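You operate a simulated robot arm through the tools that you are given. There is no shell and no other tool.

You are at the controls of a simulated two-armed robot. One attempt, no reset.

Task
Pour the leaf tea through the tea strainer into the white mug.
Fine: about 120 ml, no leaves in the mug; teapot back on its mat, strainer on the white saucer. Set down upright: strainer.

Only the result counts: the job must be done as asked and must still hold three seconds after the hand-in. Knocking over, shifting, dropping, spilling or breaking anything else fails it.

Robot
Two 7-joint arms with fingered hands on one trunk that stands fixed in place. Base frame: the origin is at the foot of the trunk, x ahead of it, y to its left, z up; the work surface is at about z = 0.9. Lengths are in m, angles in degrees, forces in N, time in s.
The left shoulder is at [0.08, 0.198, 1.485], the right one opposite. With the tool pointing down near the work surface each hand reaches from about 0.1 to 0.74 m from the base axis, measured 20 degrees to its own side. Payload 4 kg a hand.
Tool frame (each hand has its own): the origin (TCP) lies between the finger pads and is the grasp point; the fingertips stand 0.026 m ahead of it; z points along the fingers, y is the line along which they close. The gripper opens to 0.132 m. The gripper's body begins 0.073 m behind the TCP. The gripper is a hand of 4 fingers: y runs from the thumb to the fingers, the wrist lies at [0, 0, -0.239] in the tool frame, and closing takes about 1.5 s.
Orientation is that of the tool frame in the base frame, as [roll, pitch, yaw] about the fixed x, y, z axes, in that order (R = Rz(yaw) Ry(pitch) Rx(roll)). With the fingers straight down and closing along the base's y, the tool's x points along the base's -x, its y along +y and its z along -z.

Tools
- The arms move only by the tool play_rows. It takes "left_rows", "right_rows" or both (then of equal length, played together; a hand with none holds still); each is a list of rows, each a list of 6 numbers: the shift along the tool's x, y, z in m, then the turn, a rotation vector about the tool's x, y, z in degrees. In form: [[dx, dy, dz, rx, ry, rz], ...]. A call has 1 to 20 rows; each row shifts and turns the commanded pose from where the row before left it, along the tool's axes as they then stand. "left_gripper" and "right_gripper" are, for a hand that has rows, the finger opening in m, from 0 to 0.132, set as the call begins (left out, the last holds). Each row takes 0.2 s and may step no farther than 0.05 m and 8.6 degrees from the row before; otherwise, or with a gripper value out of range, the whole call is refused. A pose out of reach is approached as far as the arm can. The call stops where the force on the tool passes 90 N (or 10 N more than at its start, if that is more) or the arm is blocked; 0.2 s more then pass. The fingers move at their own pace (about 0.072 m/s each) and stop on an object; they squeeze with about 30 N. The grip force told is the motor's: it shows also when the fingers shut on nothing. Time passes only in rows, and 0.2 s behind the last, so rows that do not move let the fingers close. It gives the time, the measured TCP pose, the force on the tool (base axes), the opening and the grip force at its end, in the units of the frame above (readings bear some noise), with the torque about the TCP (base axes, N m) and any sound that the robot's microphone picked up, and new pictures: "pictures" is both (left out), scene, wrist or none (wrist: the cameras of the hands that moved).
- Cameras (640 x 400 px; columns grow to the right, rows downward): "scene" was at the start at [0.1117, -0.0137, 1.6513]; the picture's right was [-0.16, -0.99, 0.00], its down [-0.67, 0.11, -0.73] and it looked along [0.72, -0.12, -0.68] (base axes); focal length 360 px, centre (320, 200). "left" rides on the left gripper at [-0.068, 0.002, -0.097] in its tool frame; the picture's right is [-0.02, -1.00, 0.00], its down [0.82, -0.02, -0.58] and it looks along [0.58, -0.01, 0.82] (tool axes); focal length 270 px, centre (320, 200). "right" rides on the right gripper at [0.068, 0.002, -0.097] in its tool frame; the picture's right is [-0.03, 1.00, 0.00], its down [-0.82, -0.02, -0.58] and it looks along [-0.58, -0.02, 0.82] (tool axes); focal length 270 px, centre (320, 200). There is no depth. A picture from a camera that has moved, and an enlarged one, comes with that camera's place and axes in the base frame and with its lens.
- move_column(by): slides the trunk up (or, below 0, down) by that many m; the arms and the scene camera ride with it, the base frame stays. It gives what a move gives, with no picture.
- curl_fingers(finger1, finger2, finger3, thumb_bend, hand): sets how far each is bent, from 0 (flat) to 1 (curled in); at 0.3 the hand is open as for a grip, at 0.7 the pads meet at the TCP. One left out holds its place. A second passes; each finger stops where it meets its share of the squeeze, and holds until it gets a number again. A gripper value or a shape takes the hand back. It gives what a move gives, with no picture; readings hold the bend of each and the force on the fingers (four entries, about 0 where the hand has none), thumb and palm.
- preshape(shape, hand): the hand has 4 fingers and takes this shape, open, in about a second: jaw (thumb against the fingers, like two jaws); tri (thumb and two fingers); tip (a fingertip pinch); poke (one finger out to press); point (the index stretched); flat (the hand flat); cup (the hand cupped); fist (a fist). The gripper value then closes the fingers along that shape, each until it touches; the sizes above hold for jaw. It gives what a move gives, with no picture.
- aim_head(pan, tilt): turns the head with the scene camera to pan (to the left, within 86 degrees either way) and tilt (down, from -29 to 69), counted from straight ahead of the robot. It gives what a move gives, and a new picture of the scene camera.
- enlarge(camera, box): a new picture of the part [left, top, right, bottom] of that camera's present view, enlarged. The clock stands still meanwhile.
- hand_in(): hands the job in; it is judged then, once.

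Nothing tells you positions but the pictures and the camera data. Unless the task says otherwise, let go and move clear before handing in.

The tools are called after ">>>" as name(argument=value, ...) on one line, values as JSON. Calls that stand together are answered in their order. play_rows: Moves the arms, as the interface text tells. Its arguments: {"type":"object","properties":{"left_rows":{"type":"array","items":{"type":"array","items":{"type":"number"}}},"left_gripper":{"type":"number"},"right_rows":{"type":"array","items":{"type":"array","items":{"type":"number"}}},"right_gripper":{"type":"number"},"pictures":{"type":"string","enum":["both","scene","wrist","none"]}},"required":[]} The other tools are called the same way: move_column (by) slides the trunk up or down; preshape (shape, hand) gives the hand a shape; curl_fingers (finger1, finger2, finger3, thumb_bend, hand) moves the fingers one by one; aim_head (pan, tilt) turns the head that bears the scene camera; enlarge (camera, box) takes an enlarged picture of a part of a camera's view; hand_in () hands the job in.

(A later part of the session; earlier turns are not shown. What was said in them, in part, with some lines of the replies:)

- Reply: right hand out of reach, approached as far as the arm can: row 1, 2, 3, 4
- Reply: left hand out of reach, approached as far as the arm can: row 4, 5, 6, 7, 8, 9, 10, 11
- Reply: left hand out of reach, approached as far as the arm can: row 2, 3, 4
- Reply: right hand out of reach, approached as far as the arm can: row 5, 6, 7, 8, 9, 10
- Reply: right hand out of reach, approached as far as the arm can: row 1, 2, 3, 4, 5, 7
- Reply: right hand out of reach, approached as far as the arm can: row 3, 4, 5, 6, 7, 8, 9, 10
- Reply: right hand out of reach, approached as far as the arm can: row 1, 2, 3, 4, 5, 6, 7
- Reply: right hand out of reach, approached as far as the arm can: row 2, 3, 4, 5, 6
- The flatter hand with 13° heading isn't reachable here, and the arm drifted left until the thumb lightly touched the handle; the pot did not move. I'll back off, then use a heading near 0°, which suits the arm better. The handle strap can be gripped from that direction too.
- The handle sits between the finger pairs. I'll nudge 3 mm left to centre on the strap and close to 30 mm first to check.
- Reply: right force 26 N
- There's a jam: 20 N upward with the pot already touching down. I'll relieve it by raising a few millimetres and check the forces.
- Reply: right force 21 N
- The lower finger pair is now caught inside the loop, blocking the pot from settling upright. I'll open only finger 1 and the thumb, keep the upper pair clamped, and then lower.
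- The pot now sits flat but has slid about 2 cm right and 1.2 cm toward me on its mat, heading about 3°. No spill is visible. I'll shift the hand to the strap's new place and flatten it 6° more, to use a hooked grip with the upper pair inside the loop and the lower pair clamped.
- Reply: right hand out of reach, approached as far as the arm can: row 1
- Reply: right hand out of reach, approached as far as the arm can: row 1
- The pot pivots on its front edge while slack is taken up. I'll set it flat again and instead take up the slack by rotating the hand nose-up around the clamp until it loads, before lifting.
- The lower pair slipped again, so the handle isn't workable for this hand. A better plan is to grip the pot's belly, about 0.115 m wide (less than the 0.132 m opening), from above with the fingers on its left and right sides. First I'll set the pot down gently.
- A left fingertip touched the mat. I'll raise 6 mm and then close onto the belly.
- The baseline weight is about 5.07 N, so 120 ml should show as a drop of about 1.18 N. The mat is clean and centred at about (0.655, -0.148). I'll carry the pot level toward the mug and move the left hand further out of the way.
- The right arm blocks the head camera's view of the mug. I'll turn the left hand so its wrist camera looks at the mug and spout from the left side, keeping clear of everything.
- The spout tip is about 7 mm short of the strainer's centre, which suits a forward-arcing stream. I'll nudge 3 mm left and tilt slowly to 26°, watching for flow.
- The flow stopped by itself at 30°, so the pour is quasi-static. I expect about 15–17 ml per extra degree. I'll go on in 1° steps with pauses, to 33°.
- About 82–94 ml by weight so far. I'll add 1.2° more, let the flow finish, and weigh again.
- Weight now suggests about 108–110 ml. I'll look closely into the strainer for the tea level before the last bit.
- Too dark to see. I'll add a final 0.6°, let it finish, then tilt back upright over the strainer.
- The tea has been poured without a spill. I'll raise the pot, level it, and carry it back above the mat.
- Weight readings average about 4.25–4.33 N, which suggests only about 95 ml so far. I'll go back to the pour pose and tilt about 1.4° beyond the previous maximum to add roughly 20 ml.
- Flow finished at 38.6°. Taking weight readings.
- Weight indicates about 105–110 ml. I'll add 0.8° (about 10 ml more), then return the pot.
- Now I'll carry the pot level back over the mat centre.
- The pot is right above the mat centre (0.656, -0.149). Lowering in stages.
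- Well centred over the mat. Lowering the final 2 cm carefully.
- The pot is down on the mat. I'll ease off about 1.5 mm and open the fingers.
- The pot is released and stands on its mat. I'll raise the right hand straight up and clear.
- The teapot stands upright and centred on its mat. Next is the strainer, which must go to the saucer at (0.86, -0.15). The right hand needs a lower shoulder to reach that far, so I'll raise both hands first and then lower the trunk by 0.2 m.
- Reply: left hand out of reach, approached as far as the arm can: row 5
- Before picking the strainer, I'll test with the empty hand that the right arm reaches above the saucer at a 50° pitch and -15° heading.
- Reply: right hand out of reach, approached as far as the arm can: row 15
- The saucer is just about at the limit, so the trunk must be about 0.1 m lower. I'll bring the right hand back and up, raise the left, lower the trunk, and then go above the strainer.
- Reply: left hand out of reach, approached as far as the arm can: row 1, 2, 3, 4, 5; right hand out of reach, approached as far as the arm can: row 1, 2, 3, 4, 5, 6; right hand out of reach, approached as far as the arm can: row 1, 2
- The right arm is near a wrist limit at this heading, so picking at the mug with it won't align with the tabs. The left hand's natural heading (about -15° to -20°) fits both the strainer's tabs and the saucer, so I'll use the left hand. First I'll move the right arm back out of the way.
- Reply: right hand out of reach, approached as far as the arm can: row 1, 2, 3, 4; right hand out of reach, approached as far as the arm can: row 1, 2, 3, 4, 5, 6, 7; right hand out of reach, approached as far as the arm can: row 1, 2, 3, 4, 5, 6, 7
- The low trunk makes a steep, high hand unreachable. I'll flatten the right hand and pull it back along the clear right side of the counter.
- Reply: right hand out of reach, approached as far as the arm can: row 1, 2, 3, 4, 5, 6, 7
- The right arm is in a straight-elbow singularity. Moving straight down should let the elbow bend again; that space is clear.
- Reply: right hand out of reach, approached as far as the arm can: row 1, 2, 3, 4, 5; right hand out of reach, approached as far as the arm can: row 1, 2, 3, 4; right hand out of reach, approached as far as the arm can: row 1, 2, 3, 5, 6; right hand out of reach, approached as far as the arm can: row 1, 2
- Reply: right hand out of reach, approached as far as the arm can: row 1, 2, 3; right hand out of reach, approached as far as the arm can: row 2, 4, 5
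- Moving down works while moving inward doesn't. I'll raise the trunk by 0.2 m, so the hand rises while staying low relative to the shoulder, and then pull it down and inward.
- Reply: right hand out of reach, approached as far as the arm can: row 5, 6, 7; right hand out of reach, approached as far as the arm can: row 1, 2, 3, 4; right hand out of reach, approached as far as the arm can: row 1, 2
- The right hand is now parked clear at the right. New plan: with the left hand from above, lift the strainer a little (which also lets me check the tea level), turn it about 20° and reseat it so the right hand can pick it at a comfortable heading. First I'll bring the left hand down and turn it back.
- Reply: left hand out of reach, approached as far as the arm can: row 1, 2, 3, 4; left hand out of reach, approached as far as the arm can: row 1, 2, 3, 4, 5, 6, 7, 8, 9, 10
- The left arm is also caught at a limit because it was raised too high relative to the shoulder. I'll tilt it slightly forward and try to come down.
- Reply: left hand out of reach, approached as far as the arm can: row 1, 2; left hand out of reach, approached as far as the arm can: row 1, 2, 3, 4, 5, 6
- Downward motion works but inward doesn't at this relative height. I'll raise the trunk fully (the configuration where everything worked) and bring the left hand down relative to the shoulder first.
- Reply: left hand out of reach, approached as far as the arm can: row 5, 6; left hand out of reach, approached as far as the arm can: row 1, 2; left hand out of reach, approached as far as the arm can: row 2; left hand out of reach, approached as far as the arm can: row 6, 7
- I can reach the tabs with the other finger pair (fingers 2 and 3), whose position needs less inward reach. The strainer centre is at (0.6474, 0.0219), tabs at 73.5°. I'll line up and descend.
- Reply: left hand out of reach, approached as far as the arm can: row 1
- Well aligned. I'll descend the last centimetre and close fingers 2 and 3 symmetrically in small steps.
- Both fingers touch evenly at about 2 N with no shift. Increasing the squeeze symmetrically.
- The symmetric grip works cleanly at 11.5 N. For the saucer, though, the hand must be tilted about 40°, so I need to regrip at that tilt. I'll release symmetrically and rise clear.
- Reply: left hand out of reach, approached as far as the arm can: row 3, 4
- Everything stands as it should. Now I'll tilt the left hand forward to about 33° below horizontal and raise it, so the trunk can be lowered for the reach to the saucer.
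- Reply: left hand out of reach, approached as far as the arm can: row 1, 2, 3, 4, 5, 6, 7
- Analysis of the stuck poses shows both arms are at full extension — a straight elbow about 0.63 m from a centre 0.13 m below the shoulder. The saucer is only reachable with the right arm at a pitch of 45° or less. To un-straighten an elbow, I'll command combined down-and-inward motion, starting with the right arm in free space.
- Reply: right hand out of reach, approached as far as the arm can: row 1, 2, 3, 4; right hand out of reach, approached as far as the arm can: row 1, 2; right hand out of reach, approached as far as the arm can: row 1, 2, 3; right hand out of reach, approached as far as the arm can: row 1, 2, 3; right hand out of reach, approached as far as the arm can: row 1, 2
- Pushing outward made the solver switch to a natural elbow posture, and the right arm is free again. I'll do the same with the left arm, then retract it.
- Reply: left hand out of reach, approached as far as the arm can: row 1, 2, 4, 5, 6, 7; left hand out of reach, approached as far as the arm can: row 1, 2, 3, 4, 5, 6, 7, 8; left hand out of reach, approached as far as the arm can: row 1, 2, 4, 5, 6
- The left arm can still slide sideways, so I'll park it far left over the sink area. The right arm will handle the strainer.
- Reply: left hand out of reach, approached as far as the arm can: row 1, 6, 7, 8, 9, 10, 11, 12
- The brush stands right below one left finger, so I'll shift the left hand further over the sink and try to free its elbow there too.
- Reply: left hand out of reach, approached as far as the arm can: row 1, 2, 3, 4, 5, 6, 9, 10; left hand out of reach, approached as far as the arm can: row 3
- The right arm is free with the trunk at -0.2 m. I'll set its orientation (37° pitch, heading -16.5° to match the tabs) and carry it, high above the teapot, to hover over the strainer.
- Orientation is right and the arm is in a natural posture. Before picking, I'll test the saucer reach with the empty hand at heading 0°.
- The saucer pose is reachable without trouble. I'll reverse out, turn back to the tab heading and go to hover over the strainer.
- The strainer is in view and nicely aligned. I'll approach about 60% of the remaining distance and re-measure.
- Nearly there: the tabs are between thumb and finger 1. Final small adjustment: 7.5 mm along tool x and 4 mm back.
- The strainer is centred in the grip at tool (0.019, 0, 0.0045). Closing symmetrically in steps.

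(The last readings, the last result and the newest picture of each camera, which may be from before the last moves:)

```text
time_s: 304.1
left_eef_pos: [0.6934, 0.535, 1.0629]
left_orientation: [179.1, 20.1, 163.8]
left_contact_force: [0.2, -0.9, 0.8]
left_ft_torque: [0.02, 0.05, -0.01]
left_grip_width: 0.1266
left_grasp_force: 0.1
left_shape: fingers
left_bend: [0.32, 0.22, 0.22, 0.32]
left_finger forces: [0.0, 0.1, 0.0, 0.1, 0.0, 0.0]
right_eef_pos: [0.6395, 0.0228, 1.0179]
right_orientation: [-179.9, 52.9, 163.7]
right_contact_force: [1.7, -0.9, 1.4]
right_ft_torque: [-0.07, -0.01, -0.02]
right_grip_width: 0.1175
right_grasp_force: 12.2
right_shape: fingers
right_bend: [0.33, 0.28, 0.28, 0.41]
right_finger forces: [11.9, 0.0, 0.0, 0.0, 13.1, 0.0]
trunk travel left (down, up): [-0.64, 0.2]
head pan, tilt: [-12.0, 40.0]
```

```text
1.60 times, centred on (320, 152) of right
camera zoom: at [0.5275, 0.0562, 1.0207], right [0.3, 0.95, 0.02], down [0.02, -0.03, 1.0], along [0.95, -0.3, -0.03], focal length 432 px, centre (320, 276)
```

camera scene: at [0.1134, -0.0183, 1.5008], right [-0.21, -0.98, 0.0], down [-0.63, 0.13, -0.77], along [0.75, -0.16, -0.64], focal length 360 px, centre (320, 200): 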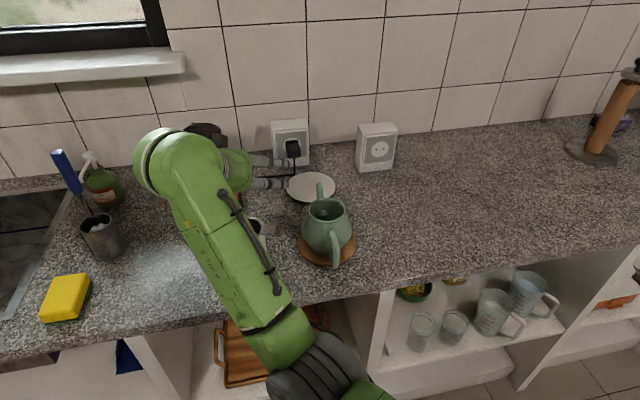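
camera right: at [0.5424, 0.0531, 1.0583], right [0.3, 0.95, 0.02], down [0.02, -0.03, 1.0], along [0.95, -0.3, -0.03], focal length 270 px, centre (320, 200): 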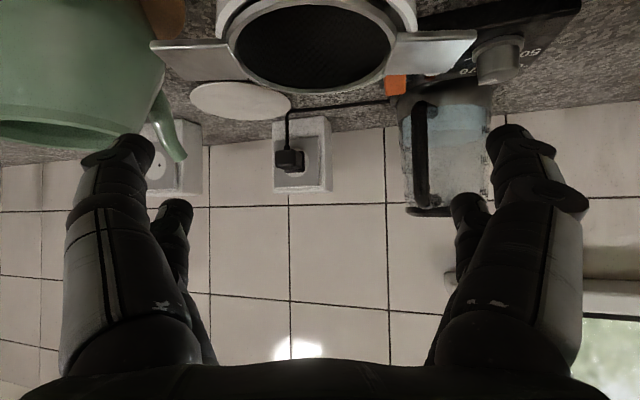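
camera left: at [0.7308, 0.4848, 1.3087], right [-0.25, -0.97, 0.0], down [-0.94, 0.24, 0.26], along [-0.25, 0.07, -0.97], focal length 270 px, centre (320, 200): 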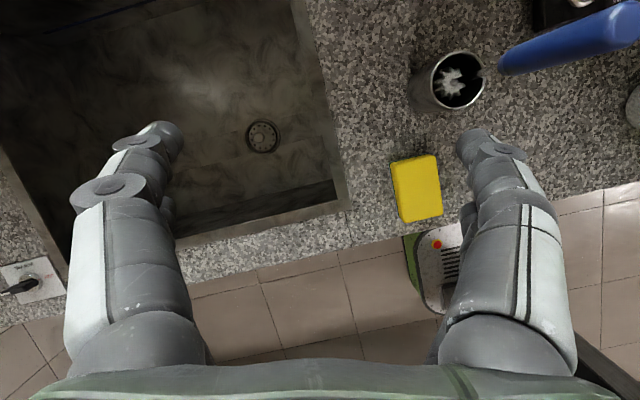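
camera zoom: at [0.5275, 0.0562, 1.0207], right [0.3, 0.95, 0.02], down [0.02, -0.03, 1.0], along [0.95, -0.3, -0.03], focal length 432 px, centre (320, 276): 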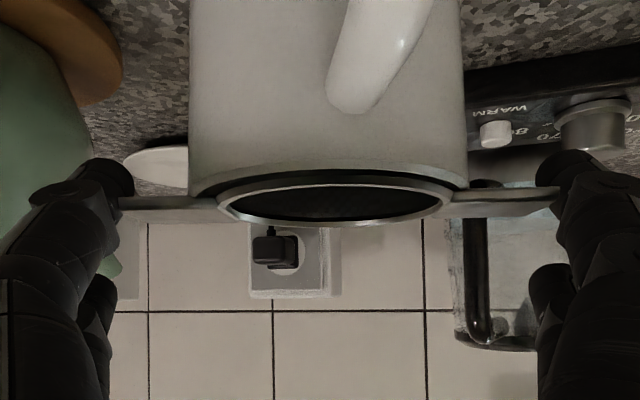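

Held at 12–13 N with only about 1.5 mm of mug movement. Lifting straight up now.

>>> play_rows(right_rows=[[-0.004, 0, -0.003, 0, 0, 0], [-0.008, 0, -0.006, 0, 0, 0], [-0.012, 0, -0.009, 0, 0, 0], [0, 0, 0, 0, 0, 0], [0, 0, 0, 0, 0, 0]], pictures="wrist")

>>> enlarge(camera="right", box=[120, 0, 520, 225])

```text
time_s: 305.3
left_eef_pos: [0.6927, 0.5355, 1.0627]
left_orientation: [179.2, 20.0, 164.0]
left_contact_force: [0.1, -0.6, 0.1]
left_ft_torque: [0.0, -0.01, 0.01]
left_grip_width: 0.1266
left_grasp_force: 0.1
left_shape: fingers
left_bend: [0.32, 0.22, 0.22, 0.32]
left_finger forces: [0.1, 0.0, 0.1, 0.1, 0.0, 0.1]
right_eef_pos: [0.6395, 0.0209, 1.0479]
right_orientation: [-179.8, 52.9, 163.7]
right_contact_force: [0.2, -0.4, -0.1]
right_ft_torque: [-0.03, 0.02, 0.04]
right_grip_width: 0.1172
right_grasp_force: 12.4
right_shape: fingers
right_bend: [0.33, 0.28, 0.28, 0.42]
right_finger forces: [12.5, 0.0, 0.0, 0.0, 12.5, 0.0]
trunk travel left (down, up): [-0.64, 0.2]
head pan, tilt: [-12.0, 40.0]
camera right: at [0.5278, 0.0553, 1.0504], right [0.3, 0.95, 0.02], down [0.03, -0.03, 1.0], along [0.95, -0.3, -0.03], focal length 270 px, centre (320, 200)
```

right: 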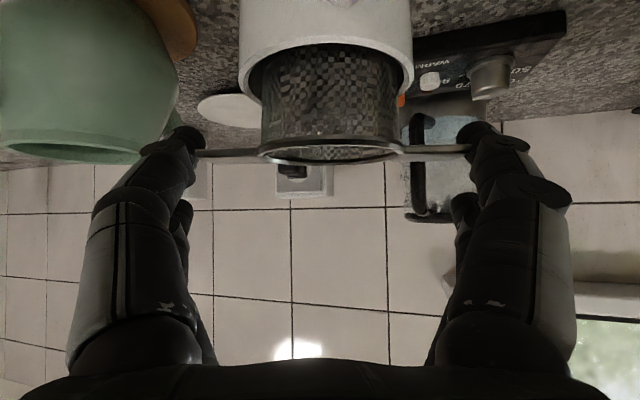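

```text
1.60 times, centred on (320, 112) of right
camera zoom: at [0.5278, 0.0553, 1.0504], right [0.3, 0.95, 0.02], down [0.03, -0.03, 1.0], along [0.95, -0.3, -0.03], focal length 432 px, centre (320, 340)
```

zoom: 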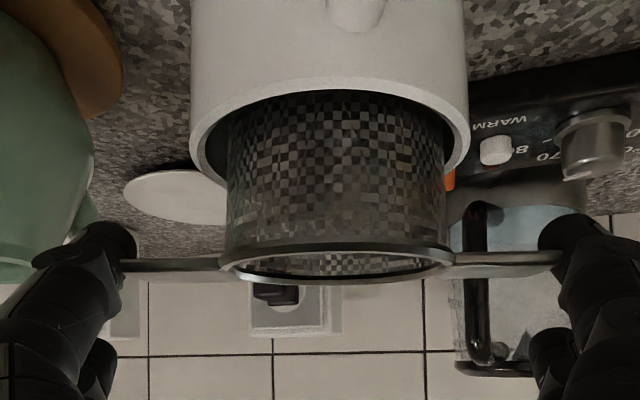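

The strainer came out level and upright. I'll raise it further, let it drain over the mug for a moment, and look.

>>> play_rows(right_rows=[[-0.008, 0, -0.006, 0, 0, 0], [-0.012, 0, -0.009, 0, 0, 0], [-0.012, 0, -0.009, 0, 0, 0], [-0.012, 0, -0.009, 0, 0, 0], [-0.012, 0, -0.009, 0, 0, 0], [-0.0096, 0, -0.0073, 0, 0, 0], [0, 0, 0, 0, 0, 0], [0, 0, 0, 0, 0, 0], [0, 0, 0, 0, 0, 0], [0, 0, 0, 0, 0, 0], [0, 0, 0, 0, 0, 0], [0, 0, 0, 0, 0, 0], [0, 0, 0, 0, 0, 0]])

>>> enlarge(camera="scene", box=[170, 150, 370, 300])

>>> enlarge(camera="right", box=[120, 0, 520, 225])

```text
time_s: 308.1
left_eef_pos: [0.6927, 0.5347, 1.0623]
left_orientation: [179.1, 20.1, 164.0]
left_contact_force: [0.3, 0.9, 0.6]
left_ft_torque: [-0.02, 0.02, 0.0]
left_grip_width: 0.1266
left_grasp_force: 0.0
left_shape: fingers
left_bend: [0.32, 0.22, 0.22, 0.32]
left_finger forces: [0.1, 0.0, 0.0, 0.0, 0.0, 0.0]
right_eef_pos: [0.6387, 0.0211, 1.13]
right_orientation: [180.0, 52.9, 163.6]
right_contact_force: [0.3, 0.3, 0.0]
right_ft_torque: [-0.02, 0.0, -0.04]
right_grip_width: 0.1174
right_grasp_force: 12.9
right_shape: fingers
right_bend: [0.33, 0.28, 0.28, 0.42]
right_finger forces: [12.4, 0.0, 0.0, 0.0, 12.5, 0.0]
trunk travel left (down, up): [-0.64, 0.2]
head pan, tilt: [-12.0, 40.0]
camera scene: at [0.1133, -0.0177, 1.5008], right [-0.21, -0.98, 0.0], down [-0.63, 0.13, -0.77], along [0.75, -0.16, -0.64], focal length 360 px, centre (320, 200)
camera right: at [0.5281, 0.0543, 1.133], right [0.3, 0.95, 0.02], down [0.03, -0.03, 1.0], along [0.95, -0.3, -0.03], focal length 270 px, centre (320, 200)
```

scene: 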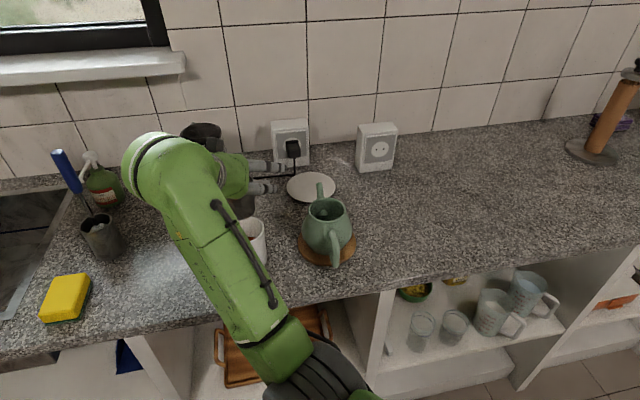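
right: 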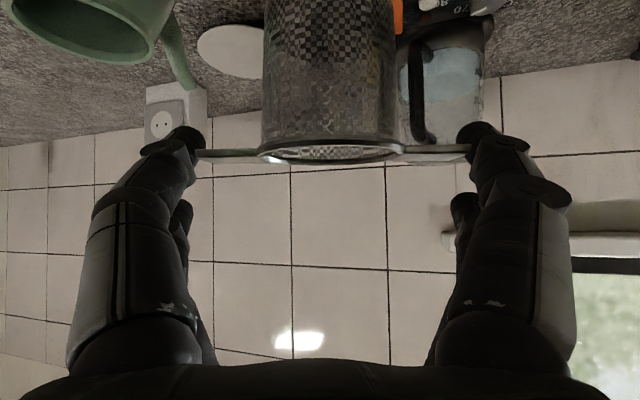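

```text
2.67 times, centred on (270, 225) of scene
camera zoom: at [0.1133, -0.0177, 1.5008], right [-0.21, -0.98, 0.0], down [-0.63, 0.13, -0.77], along [0.75, -0.16, -0.64], focal length 960 px, centre (453, 133)
```

zoom: 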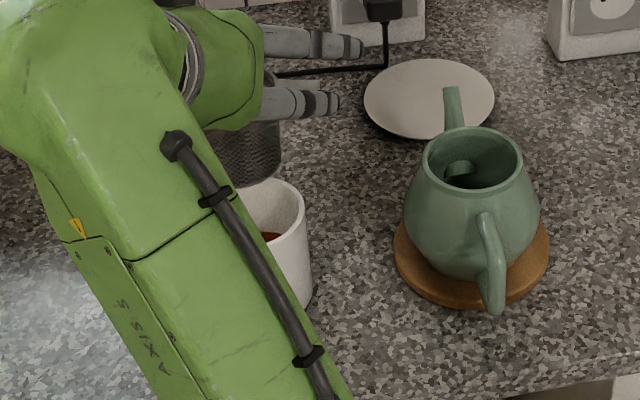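

```text
1.60 times, centred on (320, 112) of right
camera zoom: at [0.5281, 0.0543, 1.133], right [0.3, 0.95, 0.02], down [0.03, -0.03, 1.0], along [0.95, -0.3, -0.03], focal length 432 px, centre (320, 340)
```

zoom: 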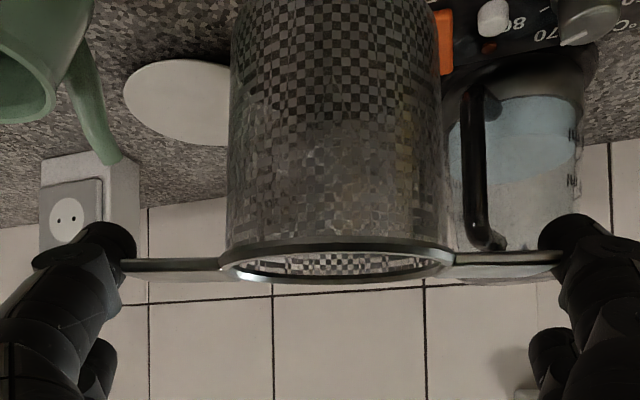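

Tea shows in the mug and the strainer hangs upright. Now I'll carry it above the teapot, turn to heading 0° and move forward over the saucer.

>>> play_rows(right_rows=[[-0.003, -0.011, 0.004, 0, 0, 0], [-0.006, -0.0216, 0.008, 0, 0, 0], [-0.006, -0.0216, 0.008, 0, 0, 0], [-0.006, -0.0216, 0.008, 0, 0, 0], [-0.006, -0.0216, 0.008, 0, 0, 0], [-0.006, -0.0216, 0.008, 0, 0, 0], [-0.0034, -0.0103, 0.0043, 0, 0, 0], [0, 0, 0, -4.4, 0, -3.3], [0, 0, 0, -4.4, 0, -3.3], [0, 0, 0, -4.4, 0, -3.3], [0, 0, 0, 0, 0, 0]])

>>> enlarge(camera="scene", box=[190, 180, 330, 300])

```text
time_s: 310.5
left_eef_pos: [0.6934, 0.5366, 1.061]
left_orientation: [179.2, 20.0, 164.0]
left_contact_force: [-1.0, -0.2, 0.1]
left_ft_torque: [-0.01, -0.03, -0.01]
left_grip_width: 0.1266
left_grasp_force: 0.1
left_shape: fingers
left_bend: [0.32, 0.22, 0.22, 0.32]
left_finger forces: [0.0, 0.0, 0.0, 0.1, 0.1, 0.0]
right_eef_pos: [0.6603, -0.1209, 1.129]
right_orientation: [-180.0, 52.9, -179.9]
right_contact_force: [0.2, 0.0, 0.4]
right_ft_torque: [0.03, 0.0, -0.01]
right_grip_width: 0.1175
right_grasp_force: 12.3
right_shape: fingers
right_bend: [0.33, 0.28, 0.28, 0.42]
right_finger forces: [12.4, 0.0, 0.0, 0.0, 12.4, 0.0]
trunk travel left (down, up): [-0.64, 0.2]
head pan, tilt: [-12.0, 40.0]
camera scene: at [0.1132, -0.0175, 1.5008], right [-0.21, -0.98, 0.0], down [-0.63, 0.13, -0.77], along [0.75, -0.16, -0.64], focal length 360 px, centre (320, 200)
camera right: at [0.5436, -0.1195, 1.1326], right [0.01, 1.0, 0.02], down [0.03, -0.02, 1.0], along [1.0, -0.01, -0.03], focal length 270 px, centre (320, 200)
```

scene: 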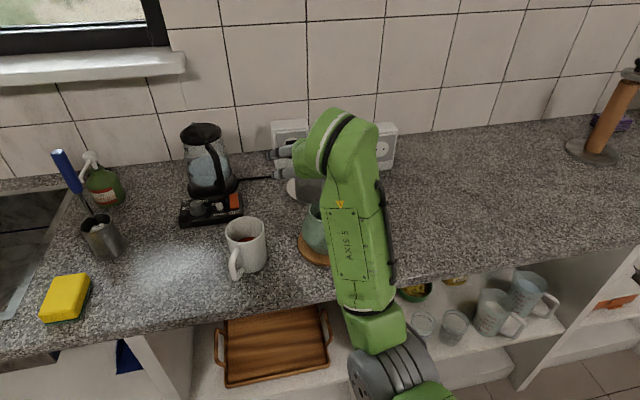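
right: 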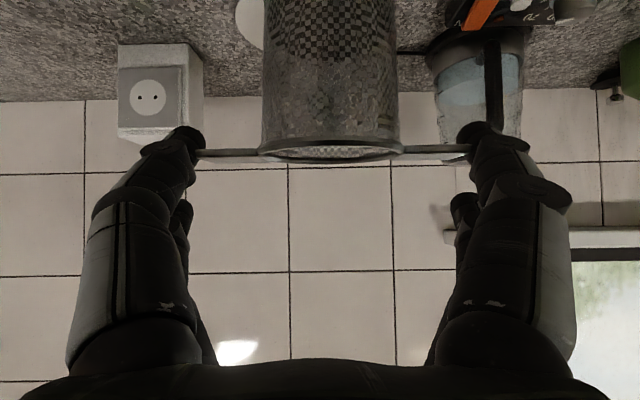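

```text
3.33 times, centred on (260, 240) of scene
camera zoom: at [0.1132, -0.0175, 1.5008], right [-0.21, -0.98, 0.0], down [-0.63, 0.13, -0.77], along [0.75, -0.16, -0.64], focal length 1200 px, centre (520, 67)
```

zoom: 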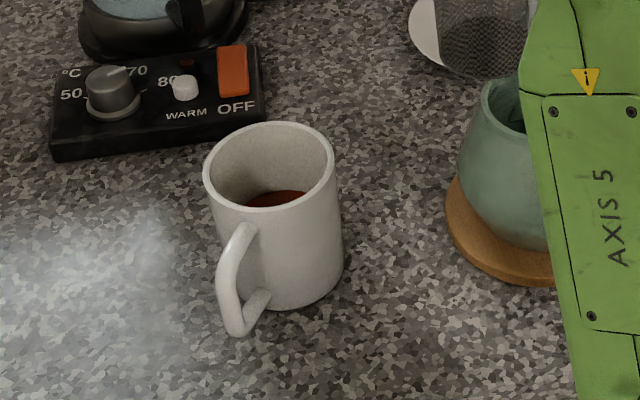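

The tea level in the mug works out to about z=0.9385, i.e. about 120 ml, with no leaves to be seen. Next I'll move the strainer forward over the saucer.

>>> play_rows(right_rows=[[-0.007, -0.0022, 0.0113, 0, 0, 0], [-0.0138, -0.0045, 0.0225, 0, 0, 0], [-0.0138, -0.0045, 0.0225, 0, 0, 0], [-0.0138, -0.0045, 0.0225, 0, 0, 0], [-0.0138, -0.0045, 0.0225, 0, 0, 0], [-0.0138, -0.0045, 0.0225, 0, 0, 0], [-0.0138, -0.0045, 0.0225, 0, 0, 0], [-0.0138, -0.0045, 0.0225, 0, 0, 0], [-0.0071, -0.0023, 0.0115, 0, 0, 0], [0, 0, 0, 0, 0, 0], [0, 0, 0, 0, 0, 0]])

>>> enlarge(camera="scene", box=[260, 110, 380, 220])

>>> enlarge(camera="right", box=[120, 0, 520, 225])

```text
time_s: 312.9
left_eef_pos: [0.6924, 0.5361, 1.0616]
left_orientation: [179.2, 20.1, 164.0]
left_contact_force: [-1.3, 0.3, -0.2]
left_ft_torque: [0.0, 0.03, 0.02]
left_grip_width: 0.1267
left_grasp_force: 0.0
left_shape: fingers
left_bend: [0.32, 0.22, 0.22, 0.32]
left_finger forces: [0.1, 0.0, 0.0, 0.0, 0.1, 0.1]
right_eef_pos: [0.873, -0.1567, 1.1102]
right_orientation: [-179.9, 52.9, 180.0]
right_contact_force: [0.8, 0.1, -1.0]
right_ft_torque: [-0.05, -0.02, 0.0]
right_grip_width: 0.1173
right_grasp_force: 12.6
right_shape: fingers
right_bend: [0.33, 0.28, 0.28, 0.42]
right_finger forces: [12.3, 0.0, 0.0, 0.0, 12.2, 0.0]
trunk travel left (down, up): [-0.64, 0.2]
head pan, tilt: [-12.0, 40.0]
camera scene: at [0.1135, -0.0179, 1.5008], right [-0.21, -0.98, 0.0], down [-0.63, 0.13, -0.77], along [0.75, -0.16, -0.64], focal length 360 px, centre (320, 200)
camera right: at [0.7554, -0.1558, 1.112], right [0.01, 1.0, 0.02], down [0.03, -0.02, 1.0], along [1.0, -0.01, -0.03], focal length 270 px, centre (320, 200)
```

scene: 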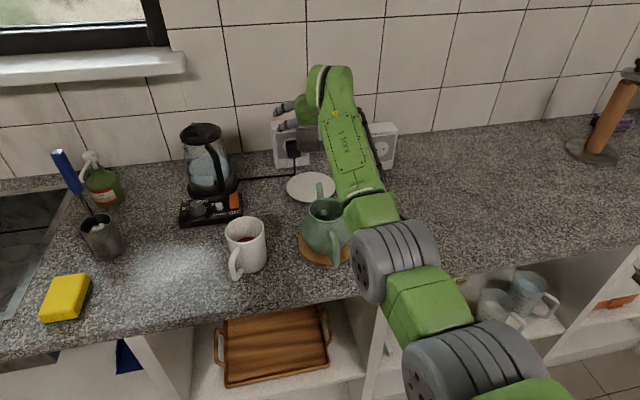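
right: 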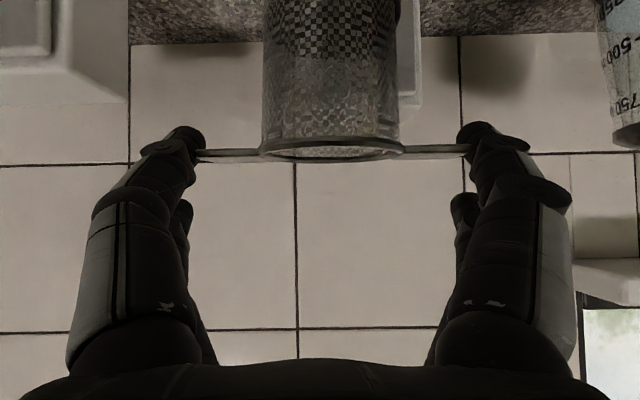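

```text
3.64 times, centred on (320, 165) of scene
camera zoom: at [0.1135, -0.0179, 1.5008], right [-0.21, -0.98, 0.0], down [-0.63, 0.13, -0.77], along [0.75, -0.16, -0.64], focal length 1309 px, centre (320, 327)
```

zoom: 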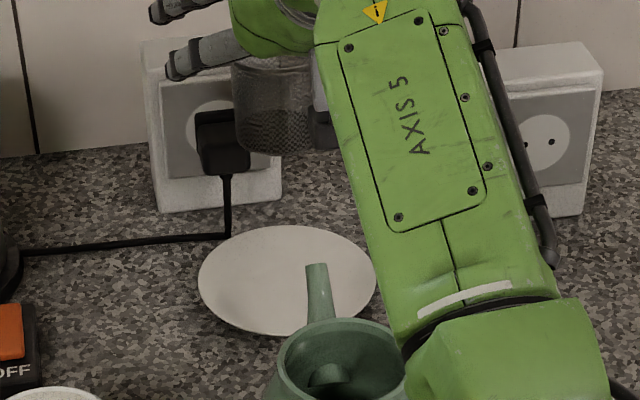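

```text
1.60 times, centred on (320, 112) of right
camera zoom: at [0.7554, -0.1558, 1.112], right [0.01, 1.0, 0.02], down [0.03, -0.02, 1.0], along [1.0, -0.01, -0.03], focal length 432 px, centre (320, 340)
```

zoom: 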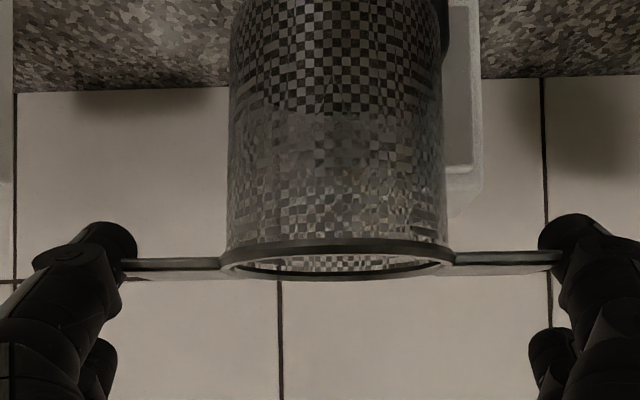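

>>> play_rows(right_rows=[[0.012, 0, 0.009, 0, 0, 0], [0.016, 0, 0.012, 0, 0, 0], [0.016, 0, 0.012, 0, 0, 0], [0.016, 0, 0.012, 0, 0, 0], [0.012, 0, 0.009, 0, 0, 0], [0, 0, 0, 0, 0, 0]], pictures="wrist")

>>> enlarge(camera="scene", box=[260, 110, 380, 220])

>>> enlarge(camera="right", box=[120, 0, 520, 225])

```text
time_s: 314.3
left_eef_pos: [0.6927, 0.5361, 1.0637]
left_orientation: [179.2, 20.1, 163.9]
left_contact_force: [-0.1, 0.3, -0.1]
left_ft_torque: [0.0, -0.01, -0.03]
left_grip_width: 0.1267
left_grasp_force: 0.0
left_shape: fingers
left_bend: [0.32, 0.22, 0.22, 0.32]
left_finger forces: [0.1, 0.1, 0.1, 0.1, 0.1, 0.0]
right_eef_pos: [0.8703, -0.1559, 1.0172]
right_orientation: [-179.9, 52.9, -179.9]
right_contact_force: [0.4, -0.3, -0.5]
right_ft_torque: [0.04, -0.02, -0.01]
right_grip_width: 0.117
right_grasp_force: 12.3
right_shape: fingers
right_bend: [0.33, 0.28, 0.28, 0.42]
right_finger forces: [12.2, 0.0, 0.1, 0.0, 12.1, 0.0]
trunk travel left (down, up): [-0.64, 0.2]
head pan, tilt: [-12.0, 40.0]
camera right: at [0.7527, -0.1553, 1.0207], right [0.02, 1.0, 0.02], down [0.03, -0.02, 1.0], along [1.0, -0.01, -0.03], focal length 270 px, centre (320, 200)
```

right: 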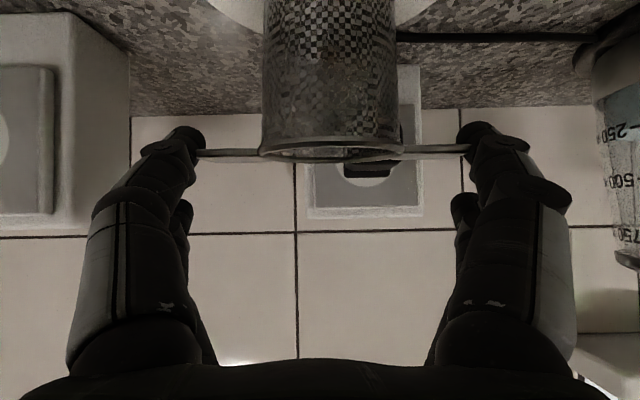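

```text
3.64 times, centred on (320, 165) of scene
camera zoom: at [0.1132, -0.0177, 1.5008], right [-0.21, -0.98, 0.0], down [-0.63, 0.13, -0.77], along [0.75, -0.16, -0.64], focal length 1309 px, centre (320, 327)
```

zoom: 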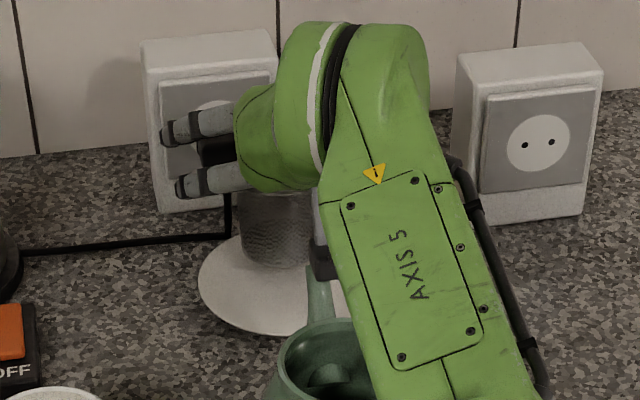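

```text
1.60 times, centred on (320, 112) of right
camera zoom: at [0.7527, -0.1553, 1.0207], right [0.02, 1.0, 0.02], down [0.03, -0.02, 1.0], along [1.0, -0.01, -0.03], focal length 432 px, centre (320, 340)
```

zoom: 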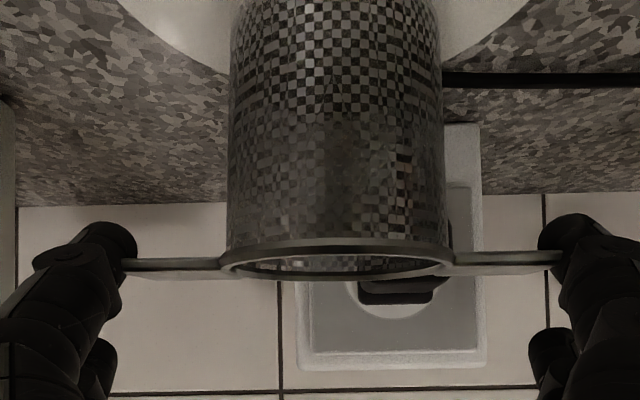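

Strainer and saucer centres agree within about 4 mm. Lowering the last 2 cm in small steps.

>>> play_rows(right_rows=[[0.004, 0, 0.003, 0, 0, 0], [0.004, 0, 0.003, 0, 0, 0], [0.0032, 0, 0.0024, 0, 0, 0], [0, 0, 0, 0, 0, 0]], pictures="none")

>>> play_rows(right_rows=[[0.0016, 0, 0.0012, 0, 0, 0], [0, 0, 0, 0, 0, 0]], pictures="none")

>>> play_rows(right_rows=[[0.0016, 0, 0.0012, 0, 0, 0], [0, 0, 0, 0, 0, 0]], pictures="none")

>>> enlarge(camera="scene", box=[270, 150, 350, 220])

>>> enlarge(camera="right", box=[120, 0, 520, 225])

```text
time_s: 315.3
left_eef_pos: [0.6926, 0.5357, 1.0631]
left_orientation: [179.1, 20.1, 163.9]
left_contact_force: [-0.2, -0.1, 0.5]
left_ft_torque: [0.04, -0.02, 0.04]
left_grip_width: 0.1266
left_grasp_force: 0.1
left_shape: fingers
left_bend: [0.32, 0.22, 0.22, 0.32]
left_finger forces: [0.1, 0.0, 0.0, 0.0, 0.1, 0.1]
right_eef_pos: [0.8704, -0.1565, 1.0038]
right_orientation: [180.0, 52.8, -180.0]
right_contact_force: [-1.7, -0.6, -0.2]
right_ft_torque: [0.05, 0.1, 0.07]
right_grip_width: 0.1172
right_grasp_force: 12.7
right_shape: fingers
right_bend: [0.33, 0.28, 0.28, 0.42]
right_finger forces: [12.3, 0.0, 0.1, 0.0, 12.2, 0.0]
trunk travel left (down, up): [-0.64, 0.2]
head pan, tilt: [-12.0, 40.0]
```

```text
time_s: 315.9
left_eef_pos: [0.6926, 0.5362, 1.062]
left_orientation: [179.1, 20.0, 164.0]
left_contact_force: [-1.2, 0.5, -0.2]
left_ft_torque: [0.0, -0.03, -0.04]
left_grip_width: 0.1266
left_grasp_force: 0.2
left_shape: fingers
left_bend: [0.32, 0.22, 0.22, 0.32]
left_finger forces: [0.1, 0.0, 0.1, 0.0, 0.0, 0.0]
right_eef_pos: [0.8706, -0.1567, 1.0022]
right_orientation: [-180.0, 53.0, -179.9]
right_contact_force: [-1.2, -0.1, 1.6]
right_ft_torque: [0.01, 0.11, 0.06]
right_grip_width: 0.1173
right_grasp_force: 12.3
right_shape: fingers
right_bend: [0.33, 0.28, 0.28, 0.42]
right_finger forces: [12.2, 0.0, 0.0, 0.0, 12.2, 0.0]
trunk travel left (down, up): [-0.64, 0.2]
head pan, tilt: [-12.0, 40.0]
```

```text
time_s: 316.5
left_eef_pos: [0.6918, 0.536, 1.0629]
left_orientation: [179.1, 20.2, 163.9]
left_contact_force: [-0.1, 0.9, 0.1]
left_ft_torque: [0.02, 0.04, -0.04]
left_grip_width: 0.1269
left_grasp_force: 0.1
left_shape: fingers
left_bend: [0.32, 0.22, 0.22, 0.32]
left_finger forces: [0.1, 0.1, 0.0, 0.0, 0.0, 0.0]
right_eef_pos: [0.8697, -0.1555, 1.0011]
right_orientation: [-179.8, 52.9, 180.0]
right_contact_force: [-0.7, 0.2, 1.4]
right_ft_torque: [-0.04, 0.12, 0.01]
right_grip_width: 0.1175
right_grasp_force: 12.6
right_shape: fingers
right_bend: [0.33, 0.28, 0.28, 0.42]
right_finger forces: [12.2, 0.0, 0.1, 0.0, 12.2, 0.0]
trunk travel left (down, up): [-0.64, 0.2]
head pan, tilt: [-12.0, 40.0]
```

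```text
5.71 times, centred on (310, 185) of scene
camera zoom: at [0.1125, -0.0178, 1.5009], right [-0.21, -0.98, 0.0], down [-0.63, 0.13, -0.77], along [0.75, -0.16, -0.64], focal length 2057 px, centre (377, 286)
```

zoom: 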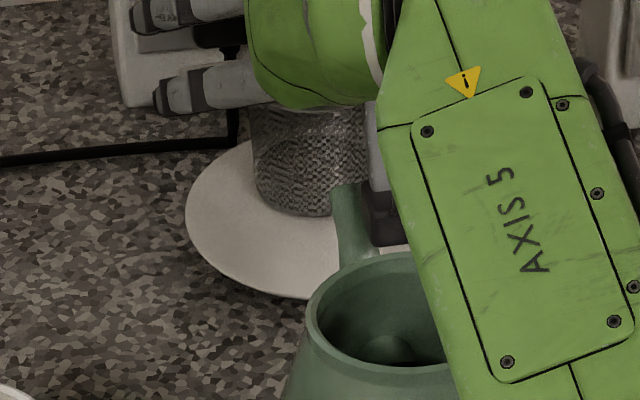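

```text
1.60 times, centred on (320, 112) of right
camera zoom: at [0.7531, -0.156, 1.0038], right [0.01, 1.0, 0.02], down [0.03, -0.02, 1.0], along [1.0, -0.01, -0.03], focal length 432 px, centre (320, 340)
```

zoom: 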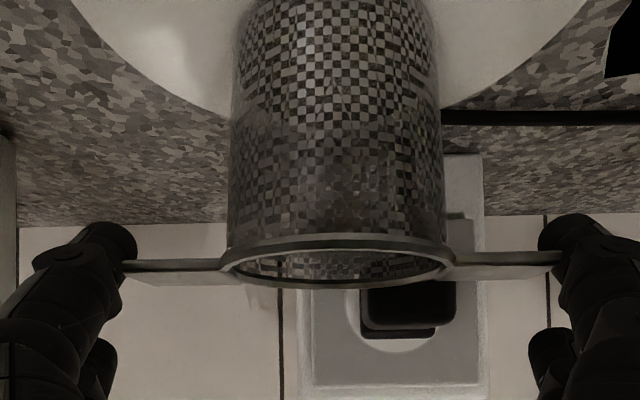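

The strainer has touched down on the saucer. I'll release asymmetrically matched to the actual finger positions so it isn't pushed sideways.

>>> curl_fingers(hand="right", finger1=0.34, thumb_bend=0.42)

>>> curl_fingers(hand="right", finger1=0.31, thumb_bend=0.38)

>>> enlarge(camera="right", box=[120, 0, 520, 225])

>>> curl_fingers(hand="right", finger1=0.22, thumb_bend=0.22)

>>> enlarge(camera="right", box=[120, 0, 520, 225])

>>> enlarge(camera="scene", box=[270, 150, 350, 220])

```text
time_s: 317.5
left_eef_pos: [0.6917, 0.5347, 1.0615]
left_orientation: [179.2, 20.0, 164.0]
left_contact_force: [-0.3, 0.0, 0.2]
left_ft_torque: [0.02, 0.02, 0.02]
left_grip_width: 0.1266
left_grasp_force: 0.2
left_shape: fingers
left_bend: [0.32, 0.22, 0.22, 0.32]
left_finger forces: [0.0, 0.0, 0.0, 0.1, 0.0, 0.0]
right_eef_pos: [0.8705, -0.1567, 0.9996]
right_orientation: [180.0, 52.9, -180.0]
right_contact_force: [-1.1, 0.7, 0.7]
right_ft_torque: [-0.04, 0.02, 0.02]
right_grip_width: 0.119
right_grasp_force: 4.2
right_shape: fingers
right_bend: [0.31, 0.28, 0.28, 0.4]
right_finger forces: [4.4, 0.0, 0.0, 0.0, 4.6, 0.0]
trunk travel left (down, up): [-0.64, 0.2]
head pan, tilt: [-12.0, 40.0]
```

```text
time_s: 318.5
left_eef_pos: [0.6927, 0.5355, 1.0611]
left_orientation: [179.1, 20.2, 164.1]
left_contact_force: [-0.1, 0.2, -0.1]
left_ft_torque: [0.01, -0.02, 0.01]
left_grip_width: 0.1269
left_grasp_force: 0.0
left_shape: fingers
left_bend: [0.32, 0.22, 0.22, 0.32]
left_finger forces: [0.0, 0.0, 0.0, 0.1, 0.1, 0.1]
right_eef_pos: [0.8705, -0.1566, 1.0007]
right_orientation: [-180.0, 52.9, -180.0]
right_contact_force: [-0.3, -0.1, -0.4]
right_ft_torque: [0.01, 0.0, 0.0]
right_grip_width: 0.1214
right_grasp_force: 1.5
right_shape: fingers
right_bend: [0.3, 0.28, 0.28, 0.38]
right_finger forces: [1.2, 0.1, 0.1, 0.0, 1.1, 0.0]
trunk travel left (down, up): [-0.64, 0.2]
head pan, tilt: [-12.0, 40.0]
```

```text
1.60 times, centred on (320, 112) of right
camera zoom: at [0.7534, -0.1559, 1.0034], right [0.01, 1.0, 0.02], down [0.03, -0.02, 1.0], along [1.0, -0.01, -0.03], focal length 432 px, centre (320, 340)
```

zoom: 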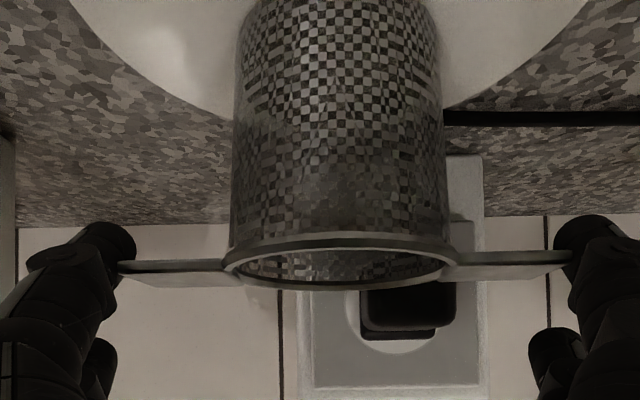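

```text
time_s: 319.5
left_eef_pos: [0.6935, 0.5362, 1.0622]
left_orientation: [179.3, 20.1, 164.0]
left_contact_force: [-0.4, -0.5, 0.4]
left_ft_torque: [0.02, -0.02, -0.04]
left_grip_width: 0.1266
left_grasp_force: 0.1
left_shape: fingers
left_bend: [0.32, 0.22, 0.22, 0.32]
left_finger forces: [0.0, 0.0, 0.1, 0.0, 0.0, 0.1]
right_eef_pos: [0.87, -0.1568, 0.9998]
right_orientation: [180.0, 53.0, -180.0]
right_contact_force: [0.1, 0.2, -0.1]
right_ft_torque: [0.04, 0.0, 0.0]
right_grip_width: 0.1494
right_grasp_force: 0.0
right_shape: fingers
right_bend: [0.22, 0.28, 0.28, 0.22]
right_finger forces: [0.0, 0.1, 0.0, 0.0, 0.0, 0.1]
trunk travel left (down, up): [-0.64, 0.2]
head pan, tilt: [-12.0, 40.0]
```

```text
1.60 times, centred on (320, 112) of right
camera zoom: at [0.7535, -0.156, 1.0033], right [0.01, 1.0, 0.02], down [0.03, -0.02, 1.0], along [1.0, -0.01, -0.03], focal length 432 px, centre (320, 340)
```

zoom: 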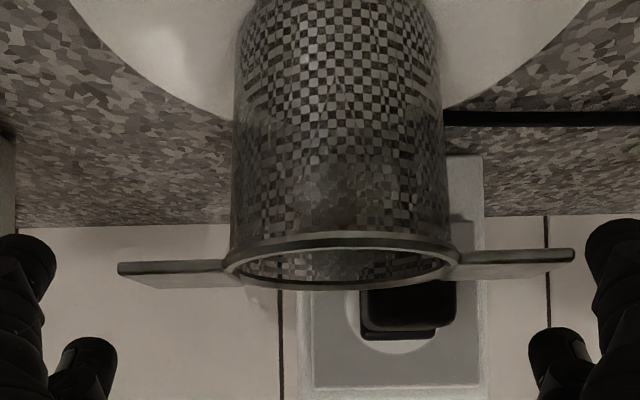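

```text
5.71 times, centred on (310, 185) of scene
camera zoom: at [0.1132, -0.0178, 1.5008], right [-0.21, -0.98, 0.0], down [-0.63, 0.13, -0.77], along [0.75, -0.16, -0.64], focal length 2057 px, centre (377, 286)
```

zoom: 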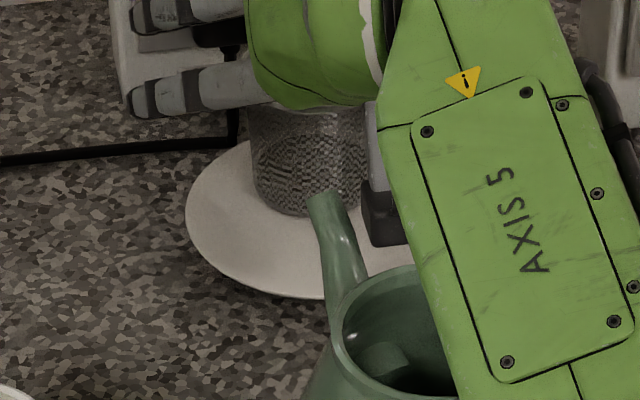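

I notice the teapot's spout has been nudged — the camera mount under the hand came down right at the spout tip. The strainer is released and standing. I'll raise the hand straight up and examine everything.

>>> play_rows(right_rows=[[-0.004, 0, -0.003, 0, 0, 0], [-0.008, 0, -0.006, 0, 0, 0], [-0.012, 0, -0.009, 0, 0, 0], [-0.016, 0, -0.012, 0, 0, 0], [-0.016, 0, -0.012, 0, 0, 0], [-0.016, 0, -0.012, 0, 0, 0], [0, 0, 0, 0, 0, 0]])

>>> enlarge(camera="scene", box=[250, 140, 390, 280])

>>> enlarge(camera="right", box=[120, 0, 520, 225])

```text
time_s: 321.1
left_eef_pos: [0.6923, 0.5347, 1.0612]
left_orientation: [179.1, 20.0, 164.0]
left_contact_force: [0.5, -1.2, 0.4]
left_ft_torque: [-0.01, -0.01, 0.01]
left_grip_width: 0.1265
left_grasp_force: 0.0
left_shape: fingers
left_bend: [0.32, 0.22, 0.22, 0.32]
left_finger forces: [0.0, 0.1, 0.0, 0.0, 0.0, 0.0]
right_eef_pos: [0.8707, -0.1564, 1.0886]
right_orientation: [-179.9, 52.9, -180.0]
right_contact_force: [-0.2, -0.7, -0.3]
right_ft_torque: [-0.01, 0.01, 0.03]
right_grip_width: 0.1494
right_grasp_force: 0.1
right_shape: fingers
right_bend: [0.22, 0.28, 0.28, 0.22]
right_finger forces: [0.0, 0.0, 0.0, 0.1, 0.1, 0.0]
trunk travel left (down, up): [-0.64, 0.2]
head pan, tilt: [-12.0, 40.0]
camera scene: at [0.1133, -0.0179, 1.5008], right [-0.21, -0.98, 0.0], down [-0.63, 0.13, -0.77], along [0.75, -0.16, -0.64], focal length 360 px, centre (320, 200)
camera right: at [0.7539, -0.1561, 1.0923], right [0.02, 1.0, 0.02], down [0.03, -0.02, 1.0], along [1.0, -0.01, -0.03], focal length 270 px, centre (320, 200)
```

scene: 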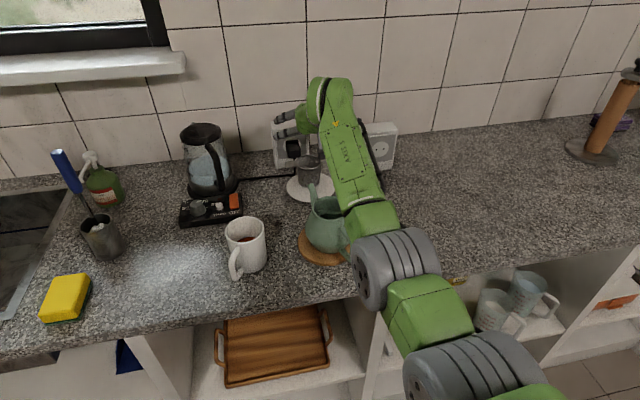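
right: 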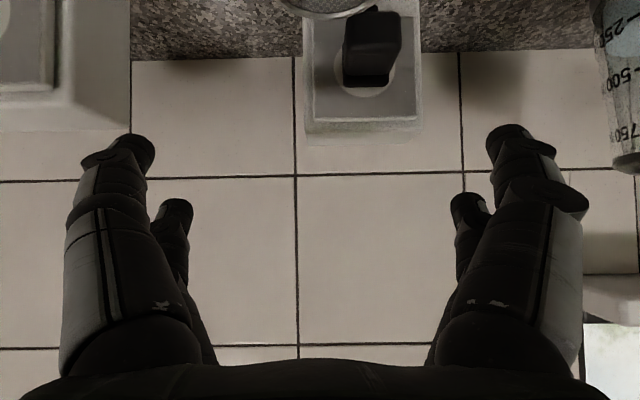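

```text
2.86 times, centred on (320, 210) of scene
camera zoom: at [0.1133, -0.0179, 1.5008], right [-0.21, -0.98, 0.0], down [-0.63, 0.13, -0.77], along [0.75, -0.16, -0.64], focal length 1028 px, centre (320, 171)
```

zoom: 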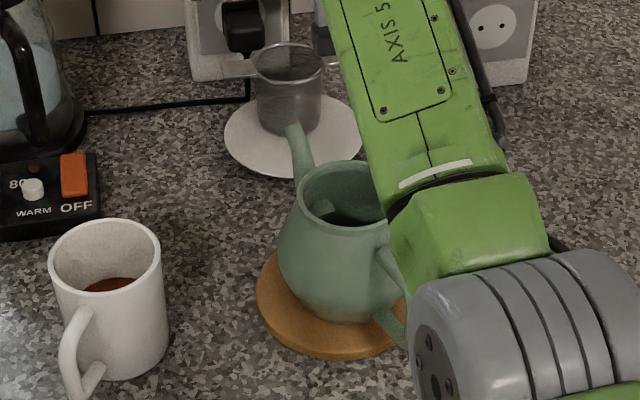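

```text
1.60 times, centred on (320, 112) of right
camera zoom: at [0.7539, -0.1561, 1.0923], right [0.02, 1.0, 0.02], down [0.03, -0.02, 1.0], along [1.0, -0.01, -0.03], focal length 432 px, centre (320, 340)
```

zoom: 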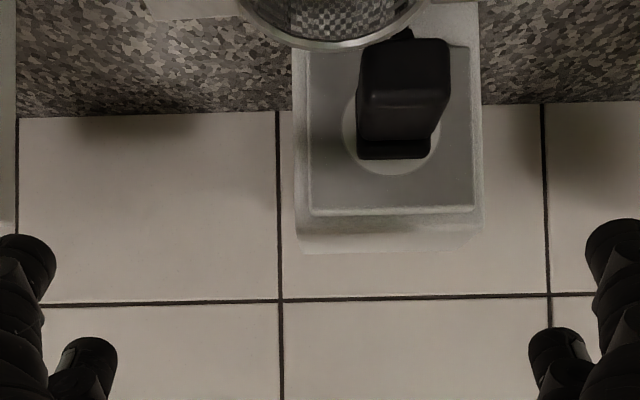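

The strainer stands upright on the saucer, and the teapot turned a bit but still stands on its mat. I'll retreat the hand backward and up, then to the right, and inspect.

>>> play_rows(right_rows=[[0.004, 0, -0.02, 0, 0, 0], [0.0075, 0, -0.0364, 0, 0, 0], [0.0075, 0, -0.0364, 0, 0, 0], [0.0075, -0.01, -0.0364, 0, 0, 0], [0.0075, -0.02, -0.0364, 0, 0, 0], [0.0085, -0.03, -0.03, 0, 0, 0], [0.01, -0.04, 0, 0, 0, 0], [0.01, -0.04, 0, 0, 0, 0], [0, -0.04, 0, 0, 0, 0], [0, -0.04, 0, 0, 0, 0], [0, -0.04, 0, 0, 0, 0], [0, 0, 0, 0, 0, 0]])

>>> enlarge(camera="scene", box=[220, 140, 400, 290])

```text
time_s: 323.7
left_eef_pos: [0.6928, 0.5356, 1.0617]
left_orientation: [179.1, 20.1, 164.0]
left_contact_force: [-0.5, 0.3, 0.0]
left_ft_torque: [0.0, 0.0, 0.02]
left_grip_width: 0.1269
left_grasp_force: 0.1
left_shape: fingers
left_bend: [0.32, 0.22, 0.22, 0.32]
left_finger forces: [0.1, 0.0, 0.1, 0.0, 0.0, 0.0]
right_eef_pos: [0.6788, -0.4196, 1.1597]
right_orientation: [-180.0, 52.9, -179.9]
right_contact_force: [-1.0, 0.0, -0.5]
right_ft_torque: [0.0, -0.02, 0.0]
right_grip_width: 0.1495
right_grasp_force: 0.0
right_shape: fingers
right_bend: [0.22, 0.28, 0.28, 0.22]
right_finger forces: [0.0, 0.1, 0.0, 0.0, 0.0, 0.0]
trunk travel left (down, up): [-0.64, 0.2]
head pan, tilt: [-12.0, 40.0]
camera scene: at [0.113, -0.0172, 1.5009], right [-0.21, -0.98, 0.0], down [-0.63, 0.13, -0.77], along [0.75, -0.16, -0.64], focal length 360 px, centre (320, 200)
camera right: at [0.5617, -0.4179, 1.1634], right [0.01, 1.0, 0.02], down [0.03, -0.02, 1.0], along [1.0, -0.01, -0.03], focal length 270 px, centre (320, 200)
```

scene: 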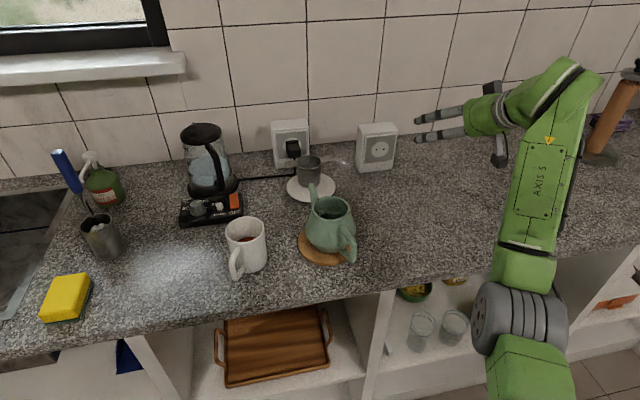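
right: 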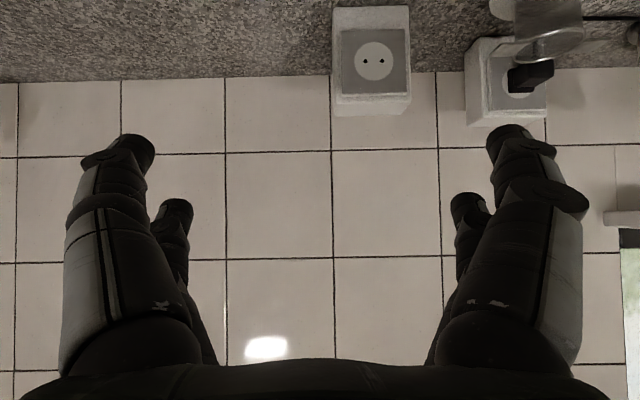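

```text
2.67 times, centred on (310, 215) of scene
camera zoom: at [0.113, -0.0172, 1.5009], right [-0.21, -0.98, 0.0], down [-0.63, 0.13, -0.77], along [0.75, -0.16, -0.64], focal length 960 px, centre (347, 160)
```

zoom: 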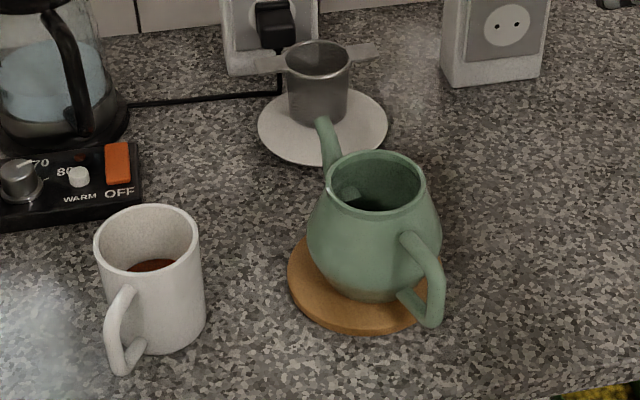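

>>> enlarge(camera="scene", box=[275, 145, 355, 215])

>>> enlarge(camera="scene", box=[215, 195, 365, 285])

```text
5.71 times, centred on (315, 180) of scene
camera zoom: at [0.113, -0.0172, 1.5009], right [-0.21, -0.98, 0.0], down [-0.63, 0.13, -0.77], along [0.75, -0.16, -0.64], focal length 2057 px, centre (349, 314)
```

zoom: 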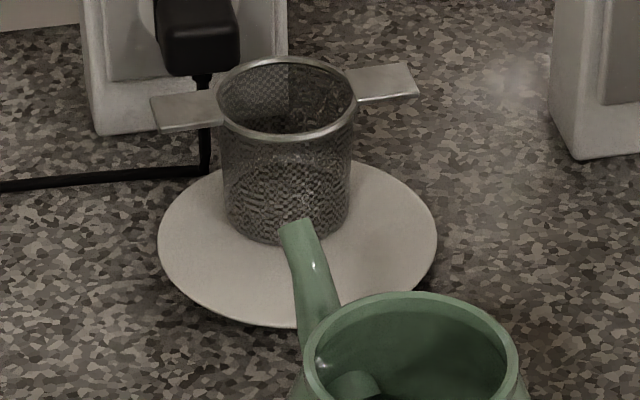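

```text
4.27 times, centred on (290, 240) of scene
camera zoom: at [0.113, -0.0172, 1.5009], right [-0.21, -0.98, 0.0], down [-0.63, 0.13, -0.77], along [0.75, -0.16, -0.64], focal length 1536 px, centre (448, 29)
```

zoom: 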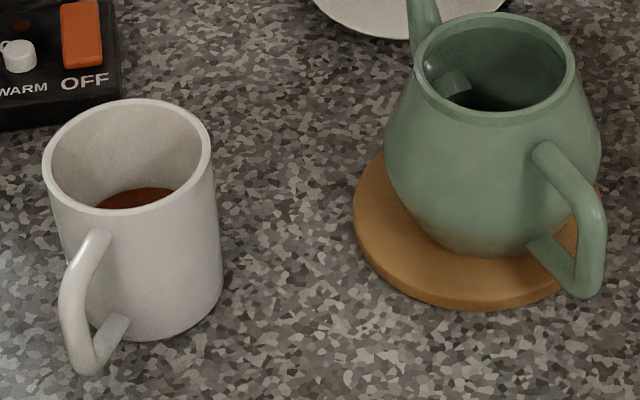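

The strainer stands upright on the saucer and the teapot stands on its mat. The mug holds about 120 ml of clear tea, nothing is spilled, and both hands are clear. Handing in.

>>> hand_in()

```text
The job is handed in.
```

I poured about 120 ml of tea through the strainer into the white mug. The teapot is back on its mat and the strainer stands upright on the white saucer. I have handed the job in, but no result came back.

- **Tea in the mug:** I estimated the volume from the tea level seen in the mug. The weight readings while pouring pointed a little lower, around 105–115 ml. No leaves or spills were visible in the last pictures.
- **Teapot:** I moved it more than intended. Several attempts to lift it by the handle slid it on its mat, so I gripped it by the body instead. I then set it down centred on the mat. While I was placing the strainer, the camera mount on the right hand nudged the spout and turned the pot by roughly 20°. It still stands upright on the mat, less than 1 cm off centre.
- **Strainer:** It sits about 1–2 cm off the saucer's centre, fully on the saucer.
- **Mug:** It slid about half a centimetre while I was seating and gripping the strainer.

I saw nothing else moved or knocked over, and both hands are empty and clear.
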